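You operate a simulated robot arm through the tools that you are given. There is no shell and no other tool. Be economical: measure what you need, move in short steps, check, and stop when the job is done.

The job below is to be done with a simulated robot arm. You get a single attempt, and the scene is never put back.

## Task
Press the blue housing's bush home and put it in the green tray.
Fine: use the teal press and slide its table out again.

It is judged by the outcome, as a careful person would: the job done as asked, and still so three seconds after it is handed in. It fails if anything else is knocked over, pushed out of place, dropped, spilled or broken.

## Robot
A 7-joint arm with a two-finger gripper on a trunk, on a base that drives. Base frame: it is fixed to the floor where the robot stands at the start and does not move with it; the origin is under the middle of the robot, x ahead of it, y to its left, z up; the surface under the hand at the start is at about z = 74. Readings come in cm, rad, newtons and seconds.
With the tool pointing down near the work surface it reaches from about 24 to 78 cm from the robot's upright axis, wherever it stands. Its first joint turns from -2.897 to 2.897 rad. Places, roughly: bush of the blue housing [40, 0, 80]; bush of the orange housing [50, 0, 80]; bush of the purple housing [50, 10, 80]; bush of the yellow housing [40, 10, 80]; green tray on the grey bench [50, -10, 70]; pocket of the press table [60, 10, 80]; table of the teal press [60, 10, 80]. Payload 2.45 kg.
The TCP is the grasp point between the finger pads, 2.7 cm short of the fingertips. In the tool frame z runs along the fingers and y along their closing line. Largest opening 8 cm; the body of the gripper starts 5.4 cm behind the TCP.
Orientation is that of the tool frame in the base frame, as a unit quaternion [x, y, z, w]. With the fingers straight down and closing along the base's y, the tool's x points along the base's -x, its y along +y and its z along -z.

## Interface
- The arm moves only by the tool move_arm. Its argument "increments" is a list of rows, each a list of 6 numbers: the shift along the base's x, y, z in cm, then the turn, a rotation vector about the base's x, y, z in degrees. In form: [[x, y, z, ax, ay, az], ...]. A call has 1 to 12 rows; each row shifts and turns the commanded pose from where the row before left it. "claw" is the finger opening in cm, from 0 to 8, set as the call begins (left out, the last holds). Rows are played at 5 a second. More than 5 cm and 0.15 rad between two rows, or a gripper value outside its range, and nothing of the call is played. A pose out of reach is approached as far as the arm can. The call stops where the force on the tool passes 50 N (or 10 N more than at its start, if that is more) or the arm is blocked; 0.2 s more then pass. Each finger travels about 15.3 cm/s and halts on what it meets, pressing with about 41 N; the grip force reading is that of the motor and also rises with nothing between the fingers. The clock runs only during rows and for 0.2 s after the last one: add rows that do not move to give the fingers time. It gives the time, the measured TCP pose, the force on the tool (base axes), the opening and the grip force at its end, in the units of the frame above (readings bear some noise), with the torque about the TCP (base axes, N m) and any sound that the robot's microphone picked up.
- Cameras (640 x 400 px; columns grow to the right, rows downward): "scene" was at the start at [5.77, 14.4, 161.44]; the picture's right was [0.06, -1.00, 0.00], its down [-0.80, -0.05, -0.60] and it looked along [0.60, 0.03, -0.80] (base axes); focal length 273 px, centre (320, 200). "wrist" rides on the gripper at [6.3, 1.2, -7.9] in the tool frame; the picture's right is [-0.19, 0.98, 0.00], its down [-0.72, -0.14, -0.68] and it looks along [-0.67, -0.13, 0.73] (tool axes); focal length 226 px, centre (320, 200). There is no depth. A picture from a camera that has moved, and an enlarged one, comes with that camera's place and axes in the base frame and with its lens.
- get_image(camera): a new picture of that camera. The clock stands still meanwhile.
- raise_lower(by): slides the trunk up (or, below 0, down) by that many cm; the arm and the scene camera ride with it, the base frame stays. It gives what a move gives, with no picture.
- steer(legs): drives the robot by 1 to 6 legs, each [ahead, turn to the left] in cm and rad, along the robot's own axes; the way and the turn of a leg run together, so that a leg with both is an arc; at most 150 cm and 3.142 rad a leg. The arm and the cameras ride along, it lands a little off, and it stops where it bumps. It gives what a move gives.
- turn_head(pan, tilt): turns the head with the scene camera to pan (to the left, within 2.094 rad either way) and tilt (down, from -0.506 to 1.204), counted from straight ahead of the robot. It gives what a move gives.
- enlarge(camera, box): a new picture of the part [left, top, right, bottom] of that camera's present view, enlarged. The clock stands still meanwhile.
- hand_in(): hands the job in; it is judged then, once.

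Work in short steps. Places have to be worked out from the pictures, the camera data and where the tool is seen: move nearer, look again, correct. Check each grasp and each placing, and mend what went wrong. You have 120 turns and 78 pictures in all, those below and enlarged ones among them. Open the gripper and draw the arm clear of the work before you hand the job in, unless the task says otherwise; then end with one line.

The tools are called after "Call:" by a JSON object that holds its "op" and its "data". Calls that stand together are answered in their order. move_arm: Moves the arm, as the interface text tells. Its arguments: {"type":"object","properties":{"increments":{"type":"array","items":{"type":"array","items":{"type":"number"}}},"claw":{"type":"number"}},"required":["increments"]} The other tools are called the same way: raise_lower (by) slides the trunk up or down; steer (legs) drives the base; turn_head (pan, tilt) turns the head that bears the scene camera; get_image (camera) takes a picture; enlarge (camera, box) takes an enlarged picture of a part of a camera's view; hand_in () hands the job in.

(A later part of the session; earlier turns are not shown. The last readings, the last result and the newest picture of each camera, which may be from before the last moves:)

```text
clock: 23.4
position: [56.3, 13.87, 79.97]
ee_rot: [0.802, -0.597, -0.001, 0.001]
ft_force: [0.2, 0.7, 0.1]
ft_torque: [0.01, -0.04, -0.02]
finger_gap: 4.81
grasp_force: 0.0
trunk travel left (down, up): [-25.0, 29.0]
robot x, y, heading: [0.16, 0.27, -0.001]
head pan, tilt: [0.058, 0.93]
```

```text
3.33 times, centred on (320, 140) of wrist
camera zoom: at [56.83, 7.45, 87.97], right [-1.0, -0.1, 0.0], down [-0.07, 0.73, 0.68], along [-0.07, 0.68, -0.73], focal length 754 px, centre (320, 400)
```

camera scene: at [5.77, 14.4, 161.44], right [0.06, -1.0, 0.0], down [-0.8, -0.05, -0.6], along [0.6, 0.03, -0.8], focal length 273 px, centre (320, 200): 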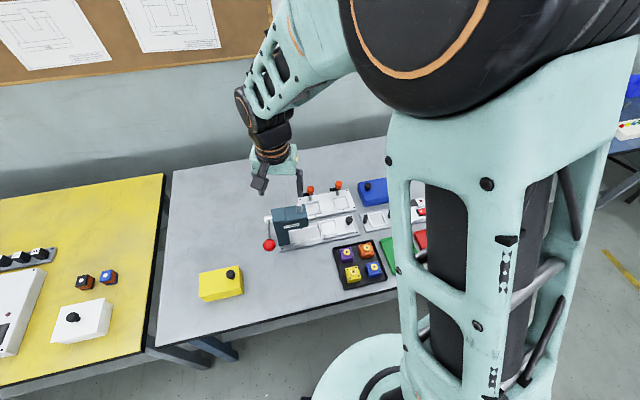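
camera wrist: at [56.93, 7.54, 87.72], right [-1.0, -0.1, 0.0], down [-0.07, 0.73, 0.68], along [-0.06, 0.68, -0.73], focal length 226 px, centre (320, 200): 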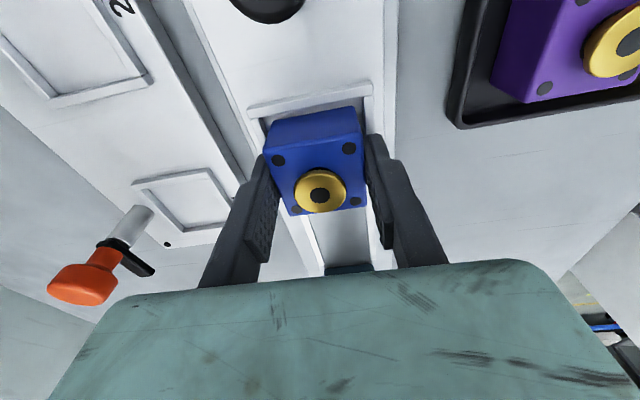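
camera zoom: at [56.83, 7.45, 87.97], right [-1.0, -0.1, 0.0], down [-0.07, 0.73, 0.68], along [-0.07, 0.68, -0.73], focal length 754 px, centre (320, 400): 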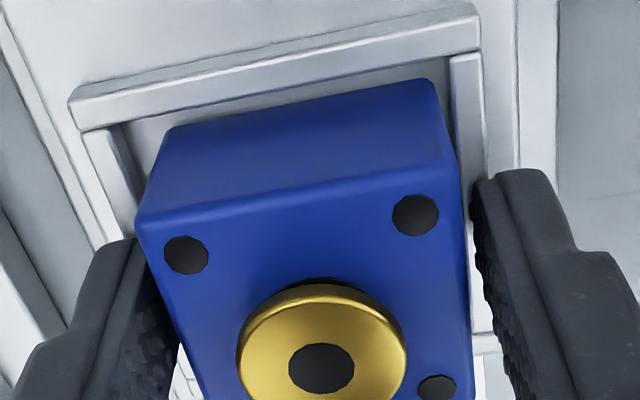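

Released with no load; the housing sits inside the pocket. I rise straight up and look.

Call:
{"op": "move_arm", "data": {"increments": [[0, 0, 1, 0, 0, 0], [0, 0, 2, 0, 0, 0], [0, 0, 4, 0, 0, 0], [0, 0, 4, 0, 0, 0], [0, 0, 0, 0, 0, 0]], "claw": 5.2}}

Call:
{"op": "enlarge", "data": {"camera": "wrist", "box": [224, 0, 416, 120]}}

Call:
{"op": "enlarge", "data": {"camera": "scene", "box": [250, 160, 410, 260]}}

```text
clock: 24.6
position: [56.27, 14.04, 91.07]
ee_rot: [0.803, -0.596, 0.0, -0.001]
ft_force: [-0.2, 0.5, 0.0]
ft_torque: [0.02, 0.0, 0.03]
finger_gap: 5.2
grasp_force: 0.0
trunk travel left (down, up): [-25.0, 29.0]
robot x, y, heading: [-0.39, -0.1, 0.002]
head pan, tilt: [0.058, 0.93]
```

```text
3.33 times, centred on (320, 60) of wrist
camera zoom: at [56.89, 7.54, 99.04], right [-1.0, -0.1, 0.0], down [-0.07, 0.73, 0.68], along [-0.07, 0.68, -0.73], focal length 754 px, centre (320, 667)
```

zoom: 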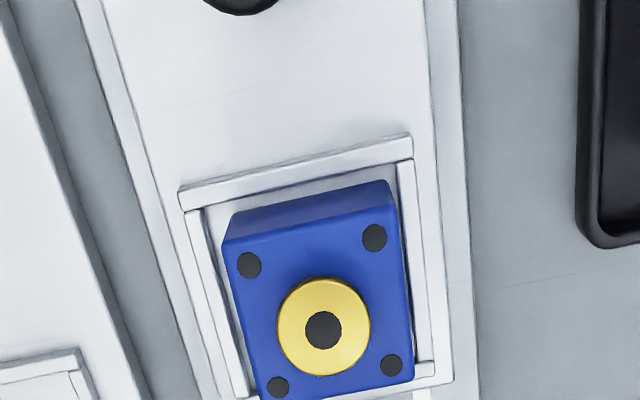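

```text
4.00 times, centred on (330, 210) of scene
camera zoom: at [5.77, 14.38, 161.44], right [0.06, -1.0, 0.0], down [-0.8, -0.05, -0.6], along [0.6, 0.03, -0.8], focal length 1094 px, centre (280, 160)
```

zoom: 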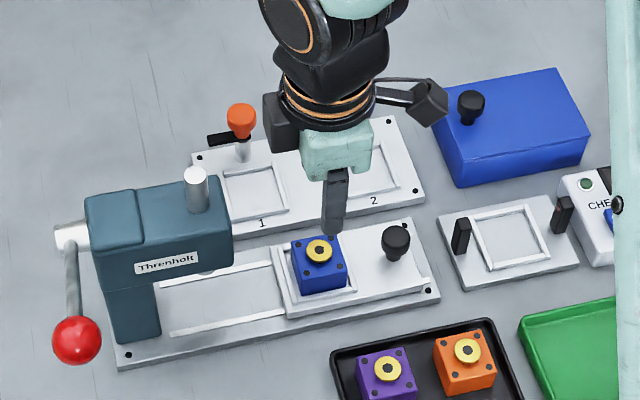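

The housing is seated in the pocket. The table knob is at about (58.4, 7.2); I go above it with the fingers open 4.5 cm to grip it across and slide the table in.

Call:
{"op": "move_arm", "data": {"increments": [[0.8, -2.5, 0, 0, 0, 0], [0.8, -2.5, 0, 0, 0, 0], [0.5, -1.8, -2, 0, 0, 0], [0, 0, -3, 0, 0, 0], [0, 0, 0, 0, 0, 0]], "claw": 4.5}}

Call:
{"op": "get_image", "data": {"camera": "wrist"}}

Call:
{"op": "enlarge", "data": {"camera": "scene", "box": [280, 190, 360, 240]}}

```text
clock: 25.8
position: [58.44, 7.2, 86.11]
ee_rot: [0.802, -0.597, 0.0, -0.001]
ft_force: [0.4, -0.7, -0.4]
ft_torque: [0.0, 0.01, 0.01]
finger_gap: 4.53
grasp_force: 0.1
trunk travel left (down, up): [-25.0, 29.0]
robot x, y, heading: [0.36, -0.04, -0.001]
head pan, tilt: [0.058, 0.93]
```

```text
34 pictures are left
camera wrist: at [59.06, 0.73, 94.15], right [-1.0, -0.1, 0.0], down [-0.07, 0.73, 0.68], along [-0.07, 0.68, -0.73], focal length 226 px, centre (320, 200)
```

wrist: 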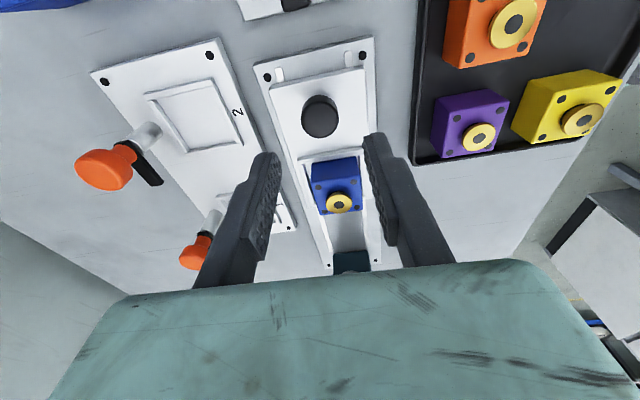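

```text
8.00 times, centred on (320, 215) of scene
camera zoom: at [5.79, 14.41, 161.44], right [0.06, -1.0, 0.0], down [-0.8, -0.05, -0.6], along [0.6, 0.03, -0.8], focal length 2187 px, centre (320, 80)
```

zoom: 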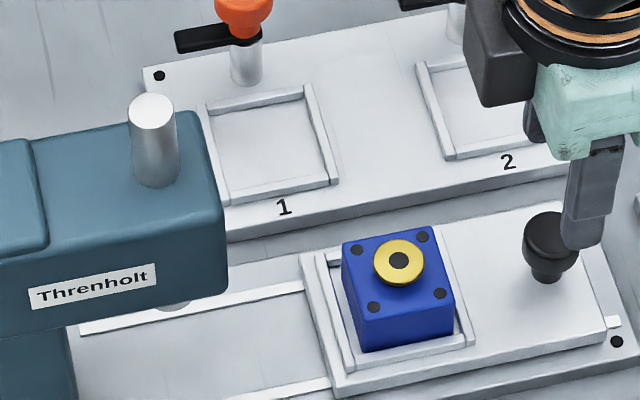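

The knob head is at ≈ (58.4, 7.4), top z ≈ 78.7. I descend so that the tips straddle its head, then close gently.

Call:
{"op": "move_arm", "data": {"increments": [[-0.04, 0.18, -2, 0, 0, 0], [0, 0, -2, 0, 0, 0], [0, 0, -1.5, 0, 0, 0], [0, 0, -0.9, 0, 0, 0]]}}

Call:
{"op": "get_image", "data": {"camera": "wrist"}}

```text
clock: 26.8
position: [58.28, 7.42, 79.64]
ee_rot: [0.802, -0.597, 0.0, 0.001]
ft_force: [0.1, -0.4, -0.5]
ft_torque: [0.0, 0.04, 0.02]
finger_gap: 4.5
grasp_force: 0.0
trunk travel left (down, up): [-25.0, 29.0]
robot x, y, heading: [-0.08, -0.0, 0.005]
head pan, tilt: [0.058, 0.93]
```

```text
32 pictures are left
camera wrist: at [59.01, 0.85, 87.61], right [-1.0, -0.1, 0.0], down [-0.07, 0.73, 0.68], along [-0.07, 0.68, -0.73], focal length 226 px, centre (320, 200)
```

wrist: 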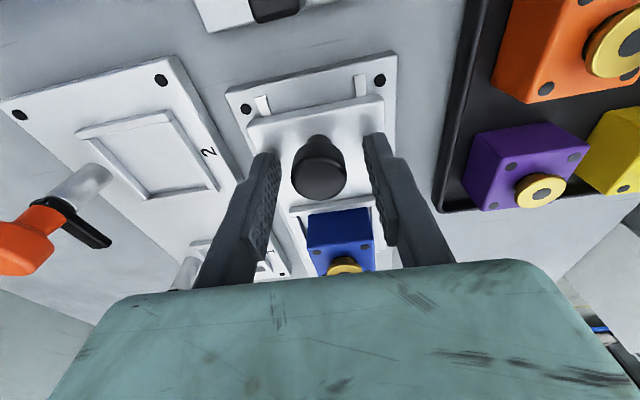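

The knob is between the fingers. I close on it.

Call:
{"op": "move_arm", "data": {"increments": [[0, 0, 0, 0, 0, 0], [0, 0, 0, 0, 0, 0], [0, 0, 0, 0, 0, 0]], "claw": 1}}

```text
clock: 27.6
position: [58.38, 7.37, 79.59]
ee_rot: [0.803, -0.596, 0.0, 0.0]
ft_force: [3.0, 1.1, -1.2]
ft_torque: [0.08, -0.07, 0.03]
finger_gap: 2.48
grasp_force: 45.2
trunk travel left (down, up): [-25.0, 29.0]
robot x, y, heading: [-0.24, 0.14, -0.001]
head pan, tilt: [0.058, 0.93]
```

Gripped the knob (2.48 cm). I slide the table along the rail toward the head by 3 cm first.

Call:
{"op": "move_arm", "data": {"increments": [[-0.144, 0.479, 0, 0, 0, 0], [-0.288, 0.958, 0, 0, 0, 0], [-0.288, 0.958, 0, 0, 0, 0], [-0.144, 0.479, 0, 0, 0, 0]]}}

Call:
{"op": "enlarge", "data": {"camera": "scene", "box": [250, 160, 410, 260]}}

```text
clock: 28.6
position: [57.44, 10.27, 79.6]
ee_rot: [0.803, -0.597, 0.001, 0.0]
ft_force: [3.4, 0.4, 1.8]
ft_torque: [0.04, -0.07, 0.13]
finger_gap: 2.5
grasp_force: 45.2
trunk travel left (down, up): [-25.0, 29.0]
robot x, y, heading: [0.12, -0.03, -0.001]
head pan, tilt: [0.058, 0.93]
```

```text
4.00 times, centred on (330, 210) of scene
camera zoom: at [5.79, 14.4, 161.44], right [0.06, -1.0, 0.0], down [-0.8, -0.05, -0.6], along [0.6, 0.03, -0.8], focal length 1094 px, centre (280, 160)
```

zoom: 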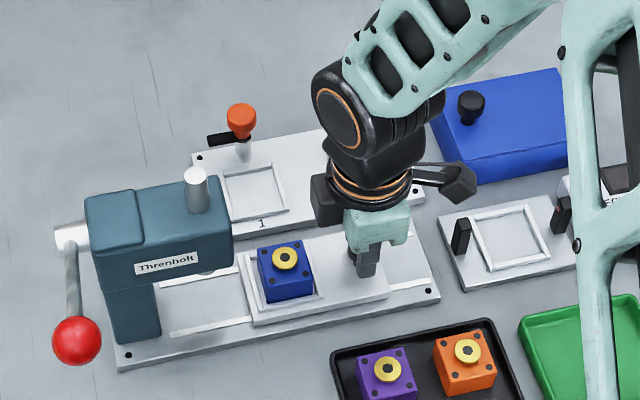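

Sliding works with ~3 N. I slide 3 cm more and look.

Call:
{"op": "move_arm", "data": {"increments": [[-0.144, 0.479, 0, 0, 0, 0], [-0.288, 0.958, 0, 0, 0, 0], [-0.288, 0.958, 0, 0, 0, 0], [-0.144, 0.479, 0, 0, 0, 0]]}}

Call:
{"op": "get_image", "data": {"camera": "wrist"}}

Call:
{"op": "enlarge", "data": {"camera": "scene", "box": [250, 160, 410, 260]}}

```text
clock: 29.6
position: [56.63, 13.22, 79.65]
ee_rot: [0.802, -0.597, 0.0, 0.001]
ft_force: [5.3, 2.1, 1.6]
ft_torque: [-0.46, -0.18, 0.01]
finger_gap: 2.49
grasp_force: 45.3
trunk travel left (down, up): [-25.0, 29.0]
robot x, y, heading: [0.16, -0.45, 0.002]
head pan, tilt: [0.058, 0.93]
```

```text
30 pictures are left
camera wrist: at [57.26, 6.68, 87.62], right [-1.0, -0.1, 0.0], down [-0.07, 0.73, 0.68], along [-0.07, 0.68, -0.73], focal length 226 px, centre (320, 200)
```

wrist: 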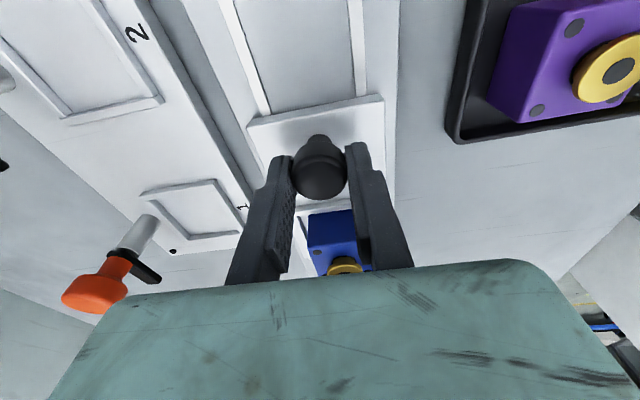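

```text
4.00 times, centred on (330, 210) of scene
camera zoom: at [5.81, 14.41, 161.44], right [0.06, -1.0, 0.0], down [-0.8, -0.05, -0.6], along [0.6, 0.03, -0.8], focal length 1094 px, centre (280, 160)
```

zoom: 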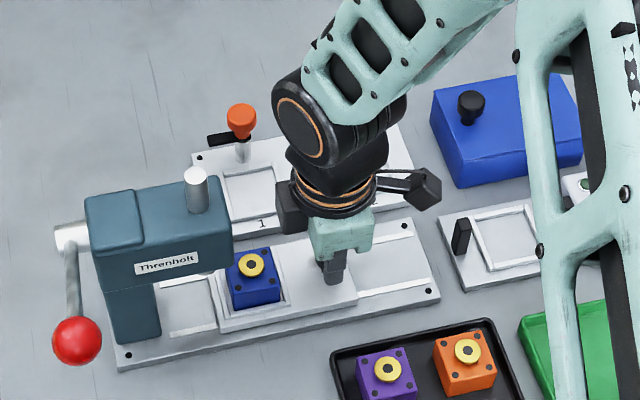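

Moving well; the bush is about to pass under the head. I continue 2 cm in half-centimetre rows, watching the force.

Call:
{"op": "move_arm", "data": {"increments": [[-0.144, 0.479, 0, 0, 0, 0], [-0.144, 0.479, 0, 0, 0, 0], [-0.144, 0.479, 0, 0, 0, 0], [-0.144, 0.479, 0, 0, 0, 0]]}}

Call:
{"op": "move_arm", "data": {"increments": [[-0.144, 0.479, 0, 0, 0, 0], [-0.072, 0.24, 0, 0, 0, 0], [0, 0, 0, 0, 0, 0]]}}

Call:
{"op": "enlarge", "data": {"camera": "scene", "box": [250, 160, 410, 260]}}

```text
clock: 30.6
position: [56.01, 15.0, 79.68]
ee_rot: [0.802, -0.598, -0.001, 0.0]
ft_force: [0.5, 0.4, 3.5]
ft_torque: [-0.11, -0.07, 0.05]
finger_gap: 2.5
grasp_force: 45.6
trunk travel left (down, up): [-25.0, 29.0]
robot x, y, heading: [0.23, 0.15, -0.003]
head pan, tilt: [0.058, 0.93]
```

```text
clock: 31.4
position: [55.93, 15.67, 79.61]
ee_rot: [0.802, -0.598, 0.0, 0.001]
ft_force: [-4.1, -1.3, 6.2]
ft_torque: [0.04, 0.06, -0.09]
finger_gap: 2.49
grasp_force: 45.1
trunk travel left (down, up): [-25.0, 29.0]
robot x, y, heading: [-0.09, 0.19, -0.001]
head pan, tilt: [0.058, 0.93]
```

```text
4.00 times, centred on (330, 210) of scene
camera zoom: at [5.7, 14.37, 161.45], right [0.06, -1.0, 0.0], down [-0.8, -0.05, -0.6], along [0.6, 0.04, -0.8], focal length 1094 px, centre (280, 160)
```

zoom: 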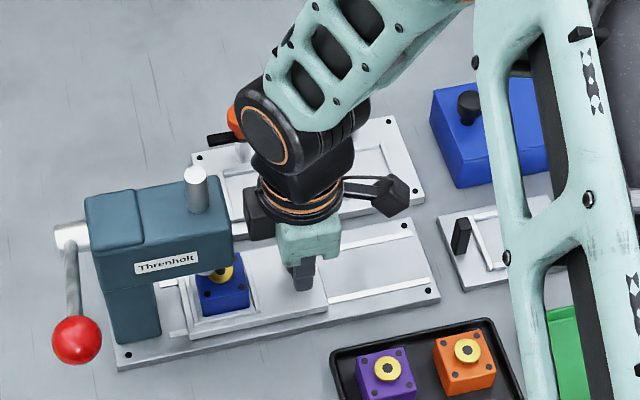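

Table is 8.7 cm in; the bush looks about 1 cm short of the ram axis. I check the clearance between the wrist and the press head.

Call:
{"op": "enlarge", "data": {"camera": "scene", "box": [260, 180, 350, 236]}}

Call:
{"op": "get_image", "data": {"camera": "wrist"}}

```text
7.11 times, centred on (305, 208) of scene
camera zoom: at [5.7, 14.37, 161.45], right [0.06, -1.0, 0.0], down [-0.8, -0.05, -0.6], along [0.6, 0.04, -0.8], focal length 1944 px, centre (427, 143)
```

zoom: 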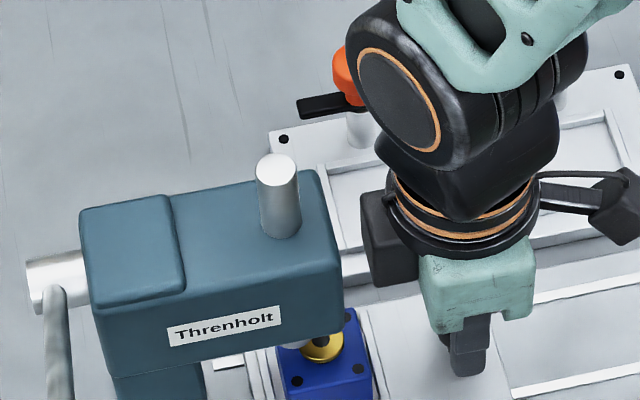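

```text
26 pictures are left
camera wrist: at [56.47, 9.28, 87.62], right [-1.0, -0.1, 0.0], down [-0.07, 0.73, 0.68], along [-0.07, 0.68, -0.73], focal length 226 px, centre (320, 200)
```

wrist: 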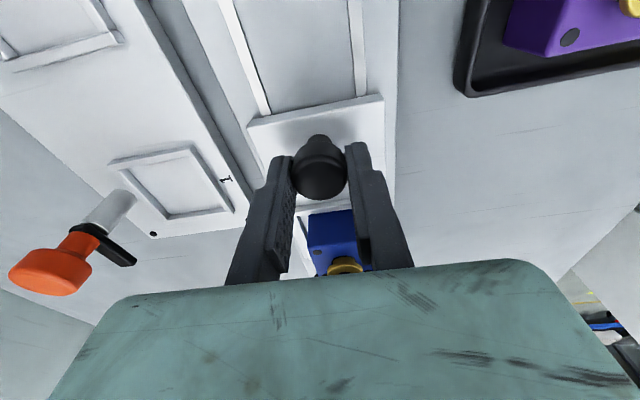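

Continuing with this grip would bring the wrist's black box close to the head. Instead I release the knob, rise, move behind it, close the fingers and push it from behind.

Call:
{"op": "move_arm", "data": {"increments": [[0, 0, 0, 0, 0, 0], [0, 0, 0, 0, 0, 0], [0, 0, 2, 0, 0, 0], [0, 0, 2, 0, 0, 0], [0.46, -1.53, 0, 0, 0, 0], [0.46, -1.53, 0, 0, 0, 0]], "claw": 4.5}}

Call:
{"op": "move_arm", "data": {"increments": [[0, 0, 0, 0, 0, 0], [0, 0, 0, 0, 0, 0], [0, 0, -2, 0, 0, 0], [0, 0, -1.8, 0, 0, 0], [0, 0, 0, 0, 0, 0]], "claw": 0}}

Call:
{"op": "get_image", "data": {"camera": "wrist"}}

```text
clock: 32.8
position: [56.88, 12.75, 83.63]
ee_rot: [0.803, -0.597, -0.001, 0.0]
ft_force: [0.0, 0.4, 0.5]
ft_torque: [0.01, 0.01, -0.02]
finger_gap: 4.5
grasp_force: 0.1
trunk travel left (down, up): [-25.0, 29.0]
robot x, y, heading: [-0.03, 0.23, -0.001]
head pan, tilt: [0.058, 0.93]
```

```text
clock: 34.0
position: [56.63, 12.75, 79.77]
ee_rot: [0.802, -0.597, 0.0, 0.0]
ft_force: [0.4, -0.1, -0.1]
ft_torque: [0.02, 0.01, 0.03]
finger_gap: 0.02
grasp_force: 29.7
trunk travel left (down, up): [-25.0, 29.0]
robot x, y, heading: [0.05, 0.05, -0.0]
head pan, tilt: [0.058, 0.93]
```

```text
25 pictures are left
camera wrist: at [57.31, 6.27, 87.8], right [-1.0, -0.1, 0.0], down [-0.07, 0.73, 0.68], along [-0.07, 0.68, -0.73], focal length 226 px, centre (320, 200)
```

wrist: 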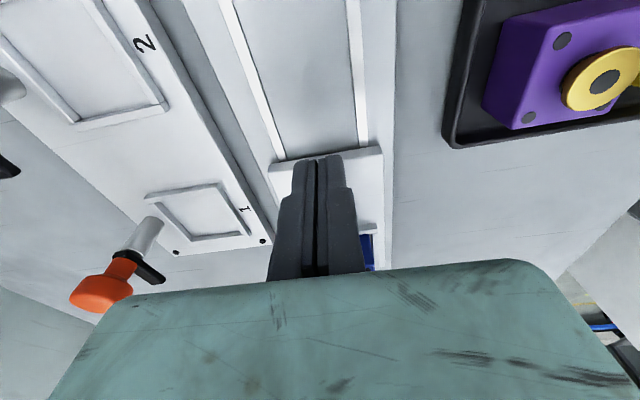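

The closed fingers are behind the knob, so I push along the rail in 0.4 cm rows.

Call:
{"op": "move_arm", "data": {"increments": [[-0.115, 0.383, 0, 0, 0, 0], [-0.115, 0.383, 0, 0, 0, 0], [-0.115, 0.383, 0, 0, 0, 0], [-0.115, 0.383, 0, 0, 0, 0], [-0.115, 0.383, 0, 0, 0, 0]]}}

Call:
{"op": "enlarge", "data": {"camera": "scene", "box": [260, 180, 350, 236]}}

```text
clock: 35.2
position: [56.09, 14.68, 79.82]
ee_rot: [0.802, -0.597, 0.0, 0.0]
ft_force: [0.2, 0.1, -0.3]
ft_torque: [0.01, 0.03, -0.01]
finger_gap: 0.0
grasp_force: 30.1
trunk travel left (down, up): [-25.0, 29.0]
robot x, y, heading: [0.14, 0.01, -0.002]
head pan, tilt: [0.058, 0.93]
```

```text
7.11 times, centred on (305, 208) of scene
camera zoom: at [5.78, 14.4, 161.44], right [0.06, -1.0, 0.0], down [-0.8, -0.05, -0.6], along [0.6, 0.03, -0.8], focal length 1944 px, centre (427, 143)
```

zoom: 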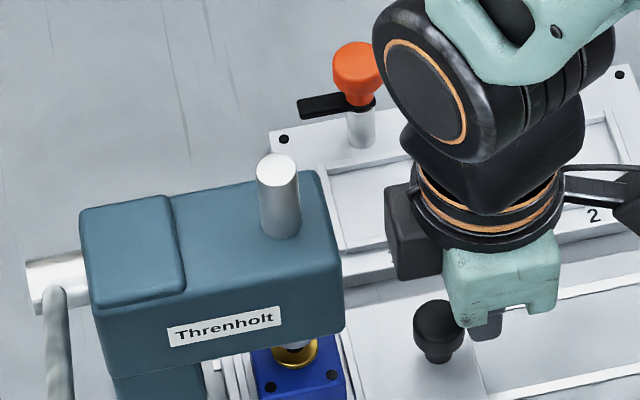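

It moves; I go on until the force shows the stop.

Call:
{"op": "move_arm", "data": {"increments": [[-0.086, 0.287, 0, 0, 0, 0], [-0.086, 0.287, 0, 0, 0, 0], [0, 0, 0, 0, 0, 0]]}}

Call:
{"op": "enlarge", "data": {"camera": "scene", "box": [260, 180, 350, 236]}}

```text
clock: 36.0
position: [56.07, 14.75, 79.85]
ee_rot: [0.801, -0.599, 0.001, 0.0]
ft_force: [7.1, -24.3, 4.2]
ft_torque: [-0.14, -0.11, 0.01]
finger_gap: 0.6
grasp_force: 29.4
trunk travel left (down, up): [-25.0, 29.0]
robot x, y, heading: [0.29, -0.01, -0.002]
head pan, tilt: [0.058, 0.93]
```

```text
7.11 times, centred on (305, 208) of scene
camera zoom: at [5.83, 14.15, 161.47], right [0.06, -1.0, 0.0], down [-0.8, -0.05, -0.6], along [0.6, 0.04, -0.8], focal length 1944 px, centre (427, 143)
```

zoom: 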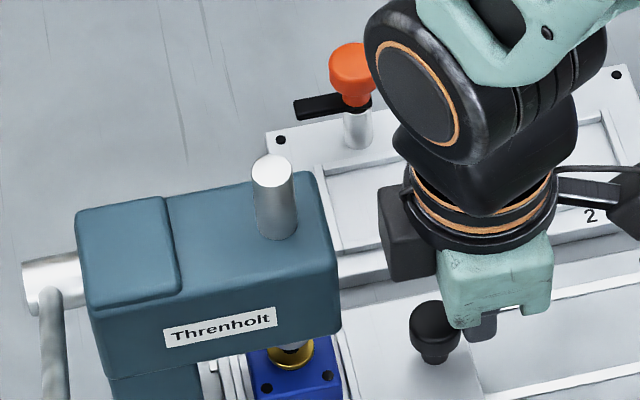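

The table is against its stop (≈ 25 N), with the bush apparently under the ram. I back off, rise high, turn the hand back by 90° and go over to the lever ball.

Call:
{"op": "move_arm", "data": {"increments": [[0.25, -0.86, 0, 0, 0, 0], [0.1, -0.3, 4, 0, 0, 0], [0, 0, 4.9, 0, 0, 0], [0, 0, 4.9, 0, 0, 0], [0, 0, 4.9, 0, 0, 0], [0, 0, 4.9, 0, 0, 0], [0, 0, 4.9, 0, 0, 0]], "claw": 0}}

Call:
{"op": "move_arm", "data": {"increments": [[-2, 1.5, 0, 0, 0, -8.2], [-2, 1.5, 0, 0, 0, -8.2], [-2, 1.5, 0, 0, 0, -8.2], [-2, 1.5, 0, 0, 0, -8.2], [-2, 1.5, 0, 0, 0, -8.2], [-2, 1.5, 0, 0, 0, -8.2], [-2, 1.5, 0, 0, 0, -8.2], [-2, 1.5, 0, 0, 0, -8.2], [-2, 1.5, 0, 0, 0, -8.2], [-1, 1.5, 0, 0, 0, -8.2], [0, 0, 0, 0, 0, -8], [0, 0, 0, 0, 0, 0]], "claw": 5.5}}

Call:
{"op": "get_image", "data": {"camera": "wrist"}}

```text
clock: 37.6
position: [56.28, 14.1, 108.09]
ee_rot: [0.802, -0.597, 0.0, -0.001]
ft_force: [-0.3, 0.6, -0.4]
ft_torque: [-0.01, -0.02, 0.04]
finger_gap: 0.0
grasp_force: 29.3
trunk travel left (down, up): [-25.0, 29.0]
robot x, y, heading: [-0.04, 0.02, -0.001]
head pan, tilt: [0.058, 0.93]
```

```text
clock: 40.2
position: [37.37, 29.14, 108.38]
ee_rot: [-0.144, 0.99, 0.0, 0.0]
ft_force: [-0.3, -0.1, 0.8]
ft_torque: [-0.04, 0.0, -0.01]
finger_gap: 5.5
grasp_force: 0.0
trunk travel left (down, up): [-25.0, 29.0]
robot x, y, heading: [0.05, -0.16, 0.003]
head pan, tilt: [0.058, 0.93]
```

```text
22 pictures are left
camera wrist: at [30.95, 28.41, 116.46], right [-0.09, 1.0, 0.0], down [0.73, 0.07, 0.68], along [0.68, 0.06, -0.73], focal length 226 px, centre (320, 200)
```

wrist: 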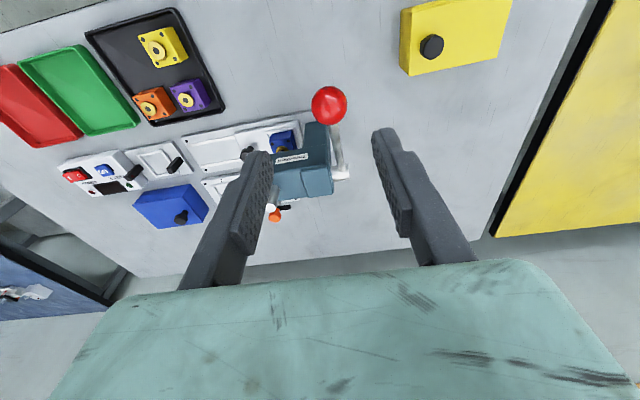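

The ball is at ≈ (38.2, 29.6, 96). I descend over it part way and look again.

Call:
{"op": "move_arm", "data": {"increments": [[0.8, 0.46, -3, 0, 0, 0], [0, 0, -3, 0, 0, 0], [0, 0, -1.5, 0, 0, 0], [0, 0, 0, 0, 0, 0]]}}

Call:
{"op": "get_image", "data": {"camera": "wrist"}}

```text
clock: 41.2
position: [38.2, 29.4, 100.78]
ee_rot: [-0.145, 0.989, 0.0, 0.0]
ft_force: [-0.3, -0.4, 0.0]
ft_torque: [0.0, -0.03, -0.01]
finger_gap: 5.51
grasp_force: 0.1
trunk travel left (down, up): [-25.0, 29.0]
robot x, y, heading: [-0.11, -0.29, -0.0]
head pan, tilt: [0.058, 0.93]
```

```text
21 pictures are left
camera wrist: at [31.76, 28.76, 108.77], right [-0.1, 1.0, 0.0], down [0.73, 0.07, 0.68], along [0.68, 0.07, -0.73], focal length 226 px, centre (320, 200)
```

wrist: 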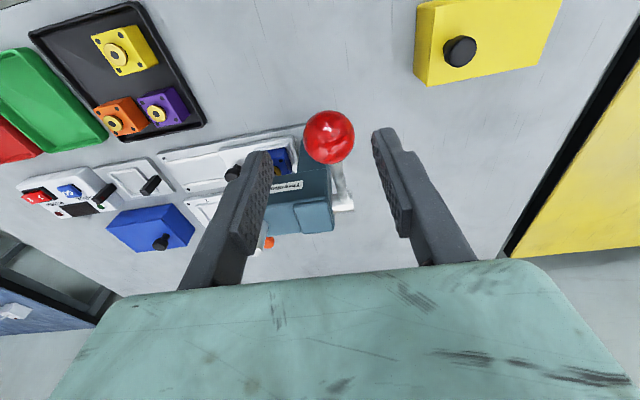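

Ball confirmed at (38.3, 29.9, 96.1). I correct the offset, go down around it and close.

Call:
{"op": "move_arm", "data": {"increments": [[0.1, 0.45, -1.5, 0, 0, 0], [0, 0, -1.5, 0, 0, 0], [0, 0, -1.5, 0, 0, 0], [0, 0, 0, 0, 0, 0]]}}

Call:
{"op": "move_arm", "data": {"increments": [[0, 0, 0, 0, 0, 0], [0, 0, 0, 0, 0, 0], [0, 0, 0, 0, 0, 0]], "claw": 2.5}}

Call:
{"op": "get_image", "data": {"camera": "wrist"}}

```text
clock: 42.2
position: [38.07, 29.96, 96.27]
ee_rot: [-0.146, 0.989, 0.0, 0.001]
ft_force: [0.3, 0.5, 0.4]
ft_torque: [0.04, -0.04, -0.02]
finger_gap: 5.48
grasp_force: 0.0
trunk travel left (down, up): [-25.0, 29.0]
robot x, y, heading: [-0.06, 0.48, 0.001]
head pan, tilt: [0.058, 0.93]
```

```text
clock: 43.0
position: [38.29, 29.9, 96.18]
ee_rot: [-0.145, 0.989, 0.0, 0.0]
ft_force: [2.3, -5.1, -6.9]
ft_torque: [-0.03, -0.13, -0.01]
finger_gap: 3.3
grasp_force: 45.0
trunk travel left (down, up): [-25.0, 29.0]
robot x, y, heading: [0.22, 0.03, 0.0]
head pan, tilt: [0.058, 0.93]
```

```text
20 pictures are left
camera wrist: at [31.8, 29.24, 104.29], right [-0.1, 1.0, 0.0], down [0.73, 0.07, 0.68], along [0.68, 0.06, -0.73], focal length 226 px, centre (320, 200)
```

wrist: 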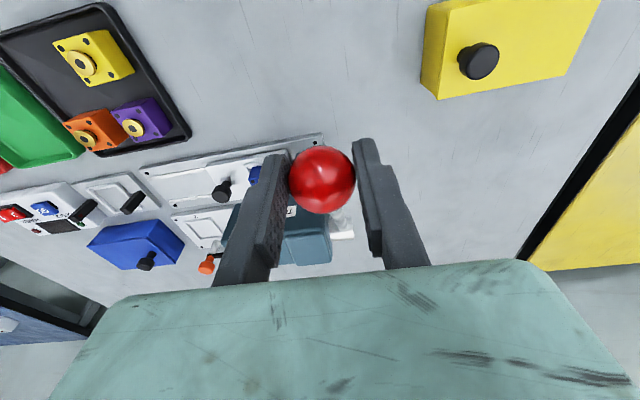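

Ball gripped (3.3 cm). From two views the pivot is ≈ (51.1, 33.5, 88.3), radius ≈ 15.3, so I pull the ball down along that arc, three 5° steps at first.

Call:
{"op": "move_arm", "data": {"increments": [[-0.61, -0.18, -1.18, 0, 0, 0], [-0.51, -0.15, -1.23, 0, 0, 0], [-0.39, -0.12, -1.27, 0, 0, 0], [0, 0, 0, 0, 0, 0]]}}

Call:
{"op": "enlarge", "data": {"camera": "scene", "box": [240, 180, 340, 242]}}

```text
clock: 44.0
position: [36.74, 29.54, 92.7]
ee_rot: [-0.145, 0.989, 0.0, -0.001]
ft_force: [6.7, -4.3, 7.0]
ft_torque: [0.26, -1.01, 0.04]
finger_gap: 3.3
grasp_force: 45.3
trunk travel left (down, up): [-25.0, 29.0]
robot x, y, heading: [-0.16, -0.05, -0.003]
head pan, tilt: [0.058, 0.93]
```

```text
6.40 times, centred on (290, 211) of scene
camera zoom: at [5.8, 14.32, 161.45], right [0.06, -1.0, 0.0], down [-0.8, -0.05, -0.6], along [0.6, 0.04, -0.8], focal length 1750 px, centre (512, 130)
```

zoom: 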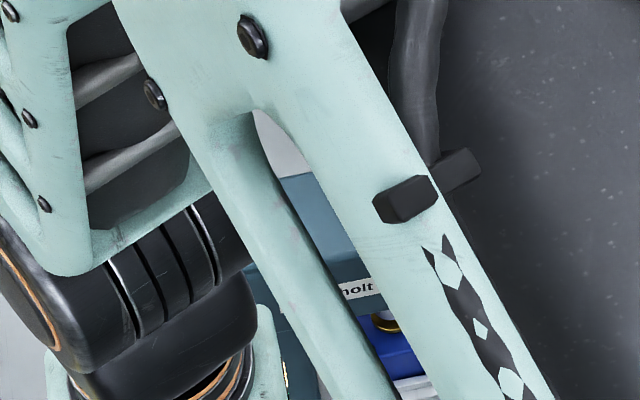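

The lever follows with little force. I continue along the arc.

Call:
{"op": "move_arm", "data": {"increments": [[-0.3, -0.09, -1.31, 0, 0, 0], [-0.18, -0.055, -1.32, 0, 0, 0], [-0.07, -0.02, -1.34, 0, 0, 0], [0, 0, 0, 0, 0, 0]]}}

Call:
{"op": "get_image", "data": {"camera": "wrist"}}

```text
clock: 45.0
position: [36.08, 29.3, 88.7]
ee_rot: [-0.144, 0.99, 0.0, -0.001]
ft_force: [5.9, -7.2, 7.2]
ft_torque: [0.17, -0.8, -0.01]
finger_gap: 3.31
grasp_force: 45.2
trunk travel left (down, up): [-25.0, 29.0]
robot x, y, heading: [0.05, 0.24, -0.004]
head pan, tilt: [0.058, 0.93]
```

```text
18 pictures are left
camera wrist: at [29.69, 28.59, 96.73], right [-0.1, 1.0, 0.0], down [0.73, 0.07, 0.68], along [0.68, 0.07, -0.73], focal length 226 px, centre (320, 200)
```

wrist: 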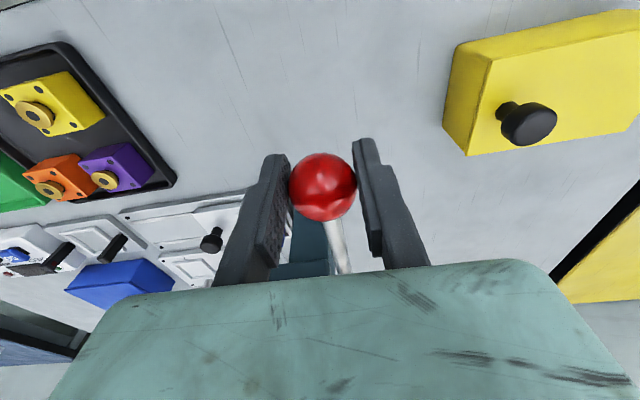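

Lever is now about level, with force still low. I continue down.

Call:
{"op": "move_arm", "data": {"increments": [[0.05, 0.015, -1.34, 0, 0, 0], [0.15, 0.05, -1.33, 0, 0, 0], [0, 0, 0, 0, 0, 0]]}}

Call:
{"op": "move_arm", "data": {"increments": [[0.26, 0.08, -1.31, 0, 0, 0], [0, 0, 0, 0, 0, 0]]}}

```text
clock: 45.8
position: [36.09, 29.33, 86.09]
ee_rot: [-0.144, 0.99, 0.001, -0.001]
ft_force: [1.0, -13.2, 14.9]
ft_torque: [0.09, -0.57, -0.09]
finger_gap: 3.29
grasp_force: 44.9
trunk travel left (down, up): [-25.0, 29.0]
robot x, y, heading: [0.07, 0.62, -0.0]
head pan, tilt: [0.058, 0.93]
```

```text
clock: 46.4
position: [36.38, 29.41, 84.69]
ee_rot: [-0.145, 0.989, 0.0, -0.001]
ft_force: [-1.8, -12.4, 11.7]
ft_torque: [-0.02, 0.02, -0.07]
finger_gap: 3.32
grasp_force: 45.2
trunk travel left (down, up): [-25.0, 29.0]
robot x, y, heading: [-0.07, 0.03, 0.001]
head pan, tilt: [0.058, 0.93]
```

Resistance around 12 N now. I continue step by step, easing a bit sideways.

Call:
{"op": "move_arm", "data": {"increments": [[0.42, -0.05, -1.28, 0, 0, 0], [0, 0, 0, 0, 0, 0]]}}

Call:
{"op": "move_arm", "data": {"increments": [[0.48, 0.1, -1.24, 0, 0, 0], [0, 0, 0, 0, 0, 0]]}}

Call:
{"op": "get_image", "data": {"camera": "wrist"}}

```text
clock: 47.0
position: [36.84, 29.41, 83.3]
ee_rot: [-0.146, 0.989, 0.0, -0.001]
ft_force: [-10.2, -2.8, 1.7]
ft_torque: [0.04, 0.54, 0.01]
finger_gap: 3.32
grasp_force: 45.0
trunk travel left (down, up): [-25.0, 29.0]
robot x, y, heading: [0.24, -0.05, -0.0]
head pan, tilt: [0.058, 0.93]
```

```text
clock: 47.6
position: [37.41, 29.67, 82.12]
ee_rot: [-0.145, 0.989, 0.001, 0.001]
ft_force: [-10.0, 1.5, 5.3]
ft_torque: [-0.15, 0.52, 0.12]
finger_gap: 3.29
grasp_force: 45.1
trunk travel left (down, up): [-25.0, 29.0]
robot x, y, heading: [0.05, -0.14, -0.003]
head pan, tilt: [0.058, 0.93]
```

```text
17 pictures are left
camera wrist: at [30.92, 28.95, 90.17], right [-0.1, 1.0, 0.0], down [0.73, 0.07, 0.68], along [0.68, 0.07, -0.73], focal length 226 px, centre (320, 200)
```

wrist: 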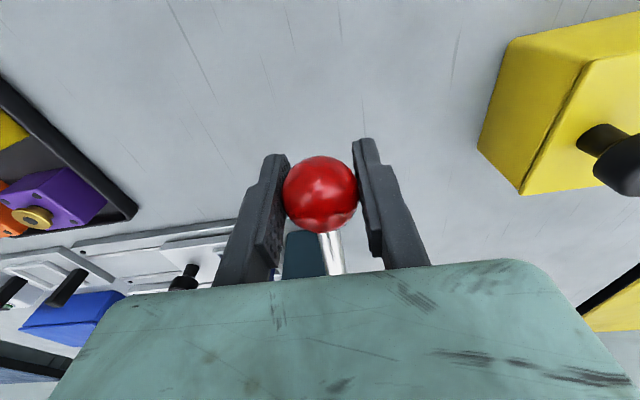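

No stop yet; I keep following the arc down with force checks.

Call:
{"op": "move_arm", "data": {"increments": [[0.4, 0.12, -1.2, 0, 0, 0], [0, 0, 0, 0, 0, 0]]}}

Call:
{"op": "move_arm", "data": {"increments": [[0.3, 0.1, -0.6, 0, 0, 0], [0, 0, 0, 0, 0, 0]]}}

```text
clock: 48.0
position: [37.36, 29.63, 82.05]
ee_rot: [-0.146, 0.989, 0.001, 0.0]
ft_force: [-11.1, -7.1, 33.1]
ft_torque: [-0.28, 1.02, 0.06]
finger_gap: 3.29
grasp_force: 44.7
trunk travel left (down, up): [-25.0, 29.0]
robot x, y, heading: [0.07, 0.19, 0.002]
head pan, tilt: [0.058, 0.93]
stopped in row 1: the force on the tool passed its limit at 55 N (the readings are from after the stop); the commanded pose is now the measured one
```

```text
clock: 48.2
position: [37.49, 29.65, 81.98]
ee_rot: [-0.146, 0.989, 0.001, -0.001]
ft_force: [-8.1, -7.3, 32.3]
ft_torque: [-0.28, 0.81, 0.03]
finger_gap: 3.31
grasp_force: 45.1
trunk travel left (down, up): [-25.0, 29.0]
robot x, y, heading: [-0.18, 0.17, 0.0]
head pan, tilt: [0.058, 0.93]
stopped in row 1: the force on the tool passed its limit at 55 N (the readings are from after the stop); the commanded pose is now the measured one
```

The lever reached a hard stop (55 N twice). I bring it back up along the same arc to where it was.

Call:
{"op": "move_arm", "data": {"increments": [[-0.48, -0.12, 1.24, 0, 0, 0], [-0.4, -0.05, 1.28, 0, 0, 0], [-0.26, -0.08, 1.31, 0, 0, 0], [-0.15, -0.05, 1.33, 0, 0, 0], [-0.05, -0.015, 1.34, 0, 0, 0], [0.07, 0.02, 1.34, 0, 0, 0], [0, 0, 0, 0, 0, 0]]}}

Call:
{"op": "move_arm", "data": {"increments": [[0.18, 0.055, 1.32, 0, 0, 0], [0.3, 0.09, 1.31, 0, 0, 0], [0.39, 0.12, 1.27, 0, 0, 0], [0.51, 0.15, 1.23, 0, 0, 0], [0.61, 0.18, 1.1, 0, 0, 0], [0, 0, 0, 0, 0, 0]]}}

```text
clock: 49.8
position: [36.57, 29.43, 89.57]
ee_rot: [-0.145, 0.989, 0.001, 0.0]
ft_force: [20.5, -8.7, -2.0]
ft_torque: [-0.03, 0.46, -0.11]
finger_gap: 3.31
grasp_force: 44.5
trunk travel left (down, up): [-25.0, 29.0]
robot x, y, heading: [0.03, 0.12, 0.003]
head pan, tilt: [0.058, 0.93]
```

```text
clock: 51.2
position: [38.29, 29.96, 95.94]
ee_rot: [-0.146, 0.989, 0.001, 0.0]
ft_force: [0.8, -16.8, 0.8]
ft_torque: [-0.19, 0.21, -0.14]
finger_gap: 3.54
grasp_force: 7.9
trunk travel left (down, up): [-25.0, 29.0]
robot x, y, heading: [0.05, -0.17, 0.003]
head pan, tilt: [0.058, 0.93]
```

The lever is back up; the grip reading changed, so I open the fingers and look.

Call:
{"op": "move_arm", "data": {"increments": [[0, 0, 0, 0, 0, 0], [0, 0, 0, 0, 0, 0], [0, 0, 2, 0, 0, 0], [0, 0, 3, 0, 0, 0], [0, 0, 3, 0, 0, 0]], "claw": 5.8}}

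Call:
{"op": "get_image", "data": {"camera": "wrist"}}

```text
clock: 52.4
position: [38.38, 30.01, 103.89]
ee_rot: [-0.146, 0.989, 0.001, 0.0]
ft_force: [0.0, -0.4, -0.2]
ft_torque: [-0.02, 0.02, -0.03]
finger_gap: 5.78
grasp_force: 0.1
trunk travel left (down, up): [-25.0, 29.0]
robot x, y, heading: [0.15, 0.27, -0.002]
head pan, tilt: [0.058, 0.93]
```

```text
16 pictures are left
camera wrist: at [32.02, 29.37, 111.87], right [-0.1, 1.0, 0.0], down [0.73, 0.07, 0.68], along [0.68, 0.07, -0.73], focal length 226 px, centre (320, 200)
```

wrist: 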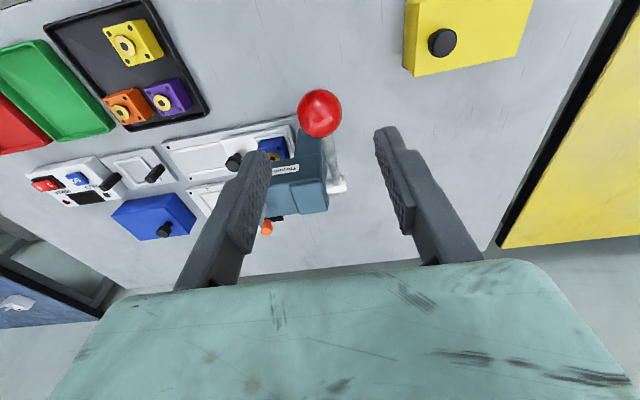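

The lever has stayed up. I go over the table knob (≈ (55.6, 16.7)) at height, keeping this hand angle, and look at the housing and knob.

Call:
{"op": "move_arm", "data": {"increments": [[2, -3, 1, 0, 0, 0], [3, -3, 1, 0, 0, 0], [3, -3, 0, 0, 0, 0], [3, -3, 0, 0, 0, 0], [3, -1.3, 0, 0, 0, 0], [3, 0, 0, 0, 0, 0], [0.2, 0, -4, 0, 0, 0], [0, 0, -4, 0, 0, 0], [0, 0, 0, 0, 0, 0]], "claw": 5}}

Call:
{"op": "get_image", "data": {"camera": "wrist"}}

Call:
{"op": "enlarge", "data": {"camera": "scene", "box": [250, 180, 340, 236]}}

```text
clock: 54.4
position: [55.77, 16.65, 97.71]
ee_rot: [-0.146, 0.989, 0.0, 0.0]
ft_force: [-0.6, -0.6, -0.7]
ft_torque: [-0.01, 0.04, 0.05]
finger_gap: 5.02
grasp_force: 0.1
trunk travel left (down, up): [-25.0, 29.0]
robot x, y, heading: [0.22, 0.28, -0.004]
head pan, tilt: [0.058, 0.93]
```

```text
15 pictures are left
camera wrist: at [49.33, 15.95, 105.73], right [-0.1, 1.0, 0.0], down [0.73, 0.07, 0.68], along [0.68, 0.07, -0.73], focal length 226 px, centre (320, 200)
```

wrist: 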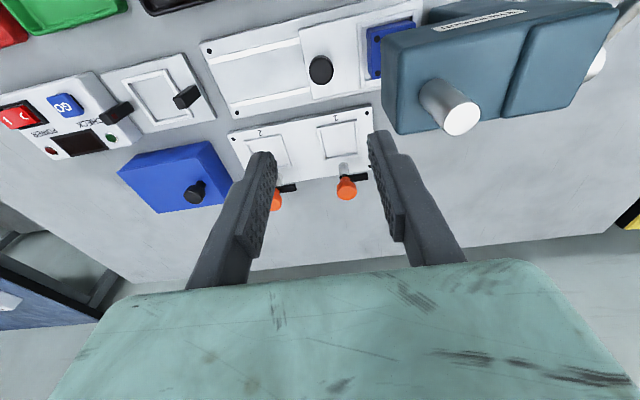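

```text
7.11 times, centred on (295, 208) of scene
camera zoom: at [5.79, 14.38, 161.45], right [0.06, -1.0, 0.0], down [-0.8, -0.05, -0.6], along [0.6, 0.04, -0.8], focal length 1944 px, centre (498, 143)
```

zoom: 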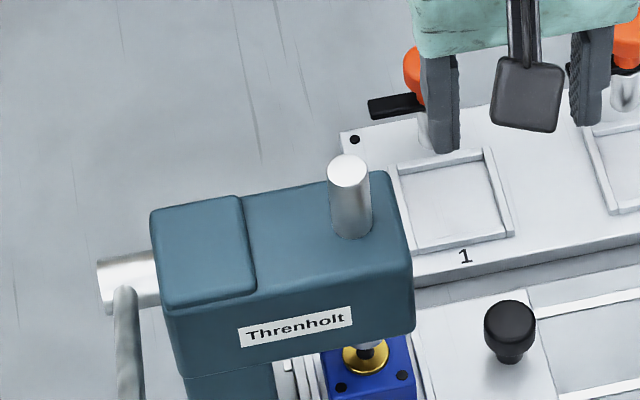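

The knob is at ≈ (55.6, 16.8). To keep the hand away from the head I hook the knob with only the +u finger: TCP 1.2 cm back from the knob, opening 5.4. I descend most of the way and check.

Call:
{"op": "move_arm", "data": {"increments": [[0.2, -1.0, -3, 0, 0, 0], [0, 0, -4, 0, 0, 0], [0, 0, -4, 0, 0, 0], [0, 0, -3, 0, 0, 0], [0, 0, 0, 0, 0, 0]], "claw": 5.4}}

Call:
{"op": "get_image", "data": {"camera": "wrist"}}

```text
clock: 55.6
position: [55.97, 15.86, 83.68]
ee_rot: [-0.147, 0.989, 0.001, 0.0]
ft_force: [0.1, -0.1, 0.2]
ft_torque: [-0.04, 0.02, -0.04]
finger_gap: 5.37
grasp_force: 0.1
trunk travel left (down, up): [-25.0, 29.0]
robot x, y, heading: [-0.05, -0.05, 0.001]
head pan, tilt: [0.058, 0.93]
```

```text
13 pictures are left
camera wrist: at [49.47, 15.13, 91.65], right [-0.1, 1.0, 0.0], down [0.73, 0.07, 0.68], along [0.68, 0.07, -0.73], focal length 226 px, centre (320, 200)
```

wrist: 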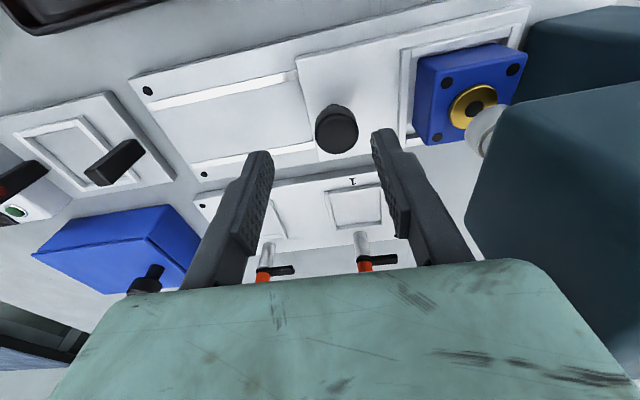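

The bush's flange now looks seated flush and the ram is clear above. The knob lies between the fingers as intended, so I lower to 79.8.

Call:
{"op": "move_arm", "data": {"increments": [[0, 0, -1.5, 0, 0, 0], [0, 0, -1.5, 0, 0, 0], [0, 0, -0.9, 0, 0, 0]]}}

Call:
{"op": "move_arm", "data": {"increments": [[0.086, -0.287, 0, 0, 0, 0], [0.086, -0.287, 0, 0, 0, 0], [0.144, -0.479, 0, 0, 0, 0], [0.144, -0.479, 0, 0, 0, 0], [0.144, -0.479, 0, 0, 0, 0]]}}

Call:
{"op": "get_image", "data": {"camera": "wrist"}}

```text
clock: 56.4
position: [55.82, 15.77, 79.9]
ee_rot: [-0.146, 0.989, 0.001, 0.0]
ft_force: [0.4, 0.0, -0.5]
ft_torque: [0.02, -0.01, 0.03]
finger_gap: 5.42
grasp_force: 0.0
trunk travel left (down, up): [-25.0, 29.0]
robot x, y, heading: [0.06, 0.15, -0.001]
head pan, tilt: [0.058, 0.93]
```

```text
clock: 57.6
position: [56.3, 13.75, 79.92]
ee_rot: [-0.146, 0.989, 0.0, 0.0]
ft_force: [1.1, 0.1, 0.3]
ft_torque: [0.02, 0.01, 0.01]
finger_gap: 5.42
grasp_force: 0.0
trunk travel left (down, up): [-25.0, 29.0]
robot x, y, heading: [-0.22, 0.1, -0.003]
head pan, tilt: [0.058, 0.93]
```

```text
12 pictures are left
camera wrist: at [49.99, 13.05, 87.99], right [-0.1, 1.0, 0.0], down [0.73, 0.07, 0.68], along [0.68, 0.07, -0.73], focal length 226 px, centre (320, 200)
```

wrist: 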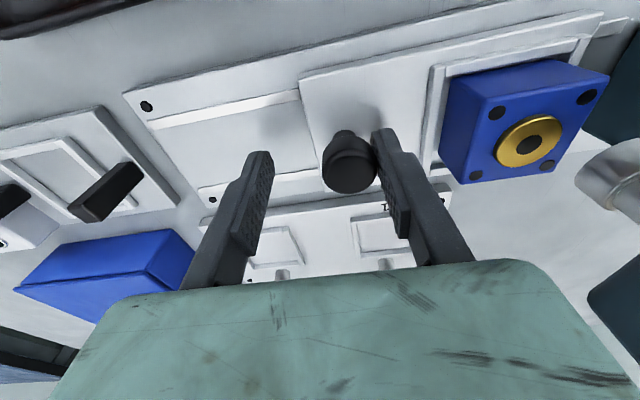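

The table follows the hook. I pull it out further, 7 cm in 0.7 cm rows.

Call:
{"op": "move_arm", "data": {"increments": [[0.201, -0.671, 0, 0, 0, 0], [0.201, -0.671, 0, 0, 0, 0], [0.201, -0.671, 0, 0, 0, 0], [0.201, -0.671, 0, 0, 0, 0], [0.201, -0.671, 0, 0, 0, 0], [0.201, -0.671, 0, 0, 0, 0], [0.201, -0.671, 0, 0, 0, 0], [0.201, -0.671, 0, 0, 0, 0], [0.201, -0.671, 0, 0, 0, 0], [0.201, -0.671, 0, 0, 0, 0]]}}

Call:
{"op": "move_arm", "data": {"increments": [[0.086, -0.287, 0, 0, 0, 0], [0.086, -0.287, 0, 0, 0, 0], [0.086, -0.287, 0, 0, 0, 0], [0.086, -0.287, 0, 0, 0, 0], [0, 0, 0, 0, 0, 0]]}}

```text
clock: 59.8
position: [58.35, 6.96, 79.96]
ee_rot: [-0.146, 0.989, 0.001, 0.0]
ft_force: [-0.7, 0.5, 0.1]
ft_torque: [-0.01, -0.02, 0.0]
finger_gap: 5.39
grasp_force: 0.1
trunk travel left (down, up): [-25.0, 29.0]
robot x, y, heading: [-0.22, 0.06, 0.003]
head pan, tilt: [0.058, 0.93]
```

```text
clock: 61.0
position: [58.8, 5.9, 79.94]
ee_rot: [-0.146, 0.989, 0.001, 0.0]
ft_force: [0.2, -0.1, 0.0]
ft_torque: [0.02, -0.02, -0.03]
finger_gap: 5.42
grasp_force: 0.0
trunk travel left (down, up): [-25.0, 29.0]
robot x, y, heading: [-0.05, 0.23, 0.002]
head pan, tilt: [0.058, 0.93]
```

Force is nearly zero, so I check that the table followed before feeling for its end stop.

Call:
{"op": "get_image", "data": {"camera": "wrist"}}

Call:
{"op": "move_arm", "data": {"increments": [[0.086, -0.287, 0, 0, 0, 0], [0.058, -0.192, 0, 0, 0, 0], [0, 0, 0, 0, 0, 0]]}}

```text
11 pictures are left
camera wrist: at [52.28, 5.17, 88.05], right [-0.1, 1.0, 0.0], down [0.73, 0.07, 0.68], along [0.68, 0.07, -0.73], focal length 226 px, centre (320, 200)
```

wrist: 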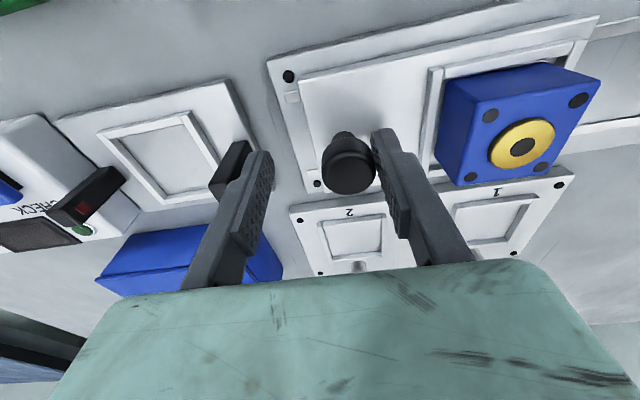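

```text
clock: 61.8
position: [58.61, 5.59, 79.88]
ee_rot: [-0.146, 0.989, 0.001, 0.0]
ft_force: [-2.4, 9.7, 4.3]
ft_torque: [0.2, 0.08, 0.0]
finger_gap: 5.9
grasp_force: 3.8
trunk travel left (down, up): [-25.0, 29.0]
robot x, y, heading: [-0.26, 0.15, 0.003]
head pan, tilt: [0.058, 0.93]
```

The table is fully out against its stop (10 N). I back off slightly, rise and go above the housing for a look.

Call:
{"op": "move_arm", "data": {"increments": [[-0.144, 0.479, 0, 0, 0, 0], [0, 0, 3, 0, 0, 0], [0, 0, 4, 0, 0, 0], [0, 0, 3, 0, 0, 0], [-0.8, 2.7, 0, 0, 0, 0], [-0.8, 2.6, 0, 0, 0, 0], [-0.7, 2.5, 0, 0, 0, 0], [0, 0, 0, 0, 0, 0]]}}

Call:
{"op": "enlarge", "data": {"camera": "wrist", "box": [224, 0, 416, 120]}}

Call:
{"op": "enlarge", "data": {"camera": "scene", "box": [250, 160, 410, 260]}}

```text
clock: 63.6
position: [56.45, 13.78, 89.98]
ee_rot: [-0.146, 0.989, 0.0, -0.001]
ft_force: [-0.3, -0.6, 0.6]
ft_torque: [-0.02, 0.0, -0.04]
finger_gap: 5.41
grasp_force: 0.0
trunk travel left (down, up): [-25.0, 29.0]
robot x, y, heading: [0.14, -0.04, -0.001]
head pan, tilt: [0.058, 0.93]
```

```text
3.33 times, centred on (320, 60) of wrist
camera zoom: at [50.05, 13.11, 98.05], right [-0.1, 1.0, 0.0], down [0.73, 0.07, 0.68], along [0.68, 0.07, -0.73], focal length 754 px, centre (320, 667)
```

zoom: 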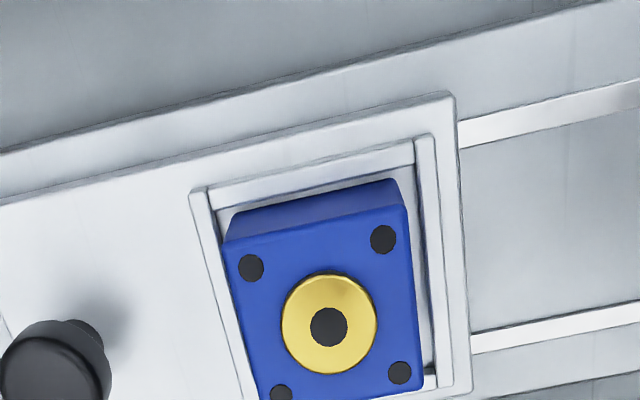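

```text
4.00 times, centred on (330, 210) of scene
camera zoom: at [5.78, 14.41, 161.44], right [0.06, -1.0, 0.0], down [-0.8, -0.05, -0.6], along [0.6, 0.03, -0.8], focal length 1094 px, centre (280, 160)
```

zoom: 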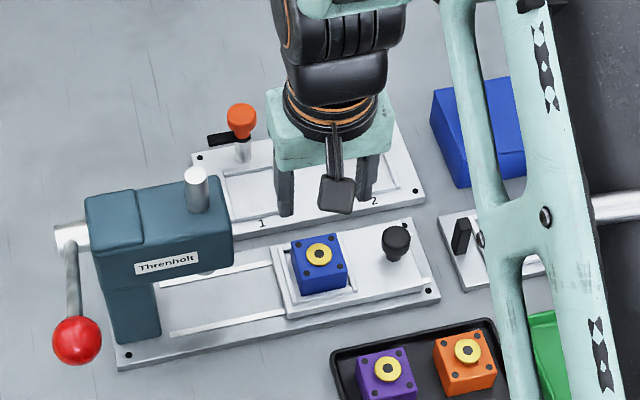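

The housing is at (56.26, 14.0), yaw 17°, and the bush looks pressed down onto its top. I come down over it with tips just above the pocket walls.

Call:
{"op": "move_arm", "data": {"increments": [[-0.19, 0.22, -4, 0, 0, 0], [0, 0, -3, 0, 0, 0], [0, 0, -1.5, 0, 0, 0], [0, 0, -1.0, 0, 0, 0], [0, 0, -0.6, 0, 0, 0], [0, 0, 0, 0, 0, 0]], "claw": 5.3}}

Call:
{"op": "enlarge", "data": {"camera": "wrist", "box": [224, 100, 416, 220]}}

```text
clock: 65.0
position: [56.17, 13.75, 80.04]
ee_rot: [-0.146, 0.989, 0.0, 0.001]
ft_force: [-0.1, -1.8, 18.1]
ft_torque: [-0.25, 0.02, 0.05]
finger_gap: 5.02
grasp_force: 0.1
trunk travel left (down, up): [-25.0, 29.0]
robot x, y, heading: [0.01, -0.18, 0.001]
head pan, tilt: [0.058, 0.93]
```

```text
3.33 times, centred on (320, 160) of wrist
camera zoom: at [49.82, 13.13, 87.98], right [-0.1, 1.0, 0.0], down [0.73, 0.07, 0.68], along [0.68, 0.07, -0.73], focal length 754 px, centre (320, 333)
```

zoom: 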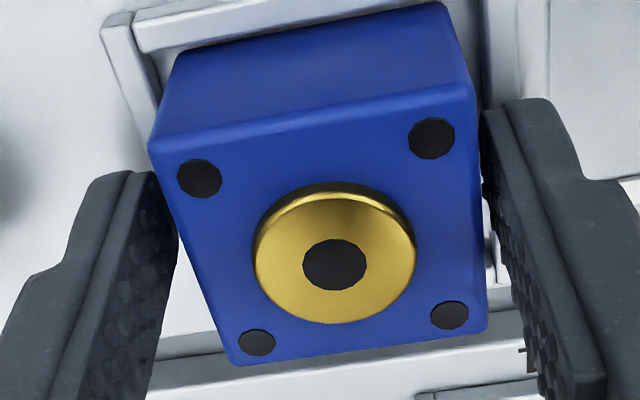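

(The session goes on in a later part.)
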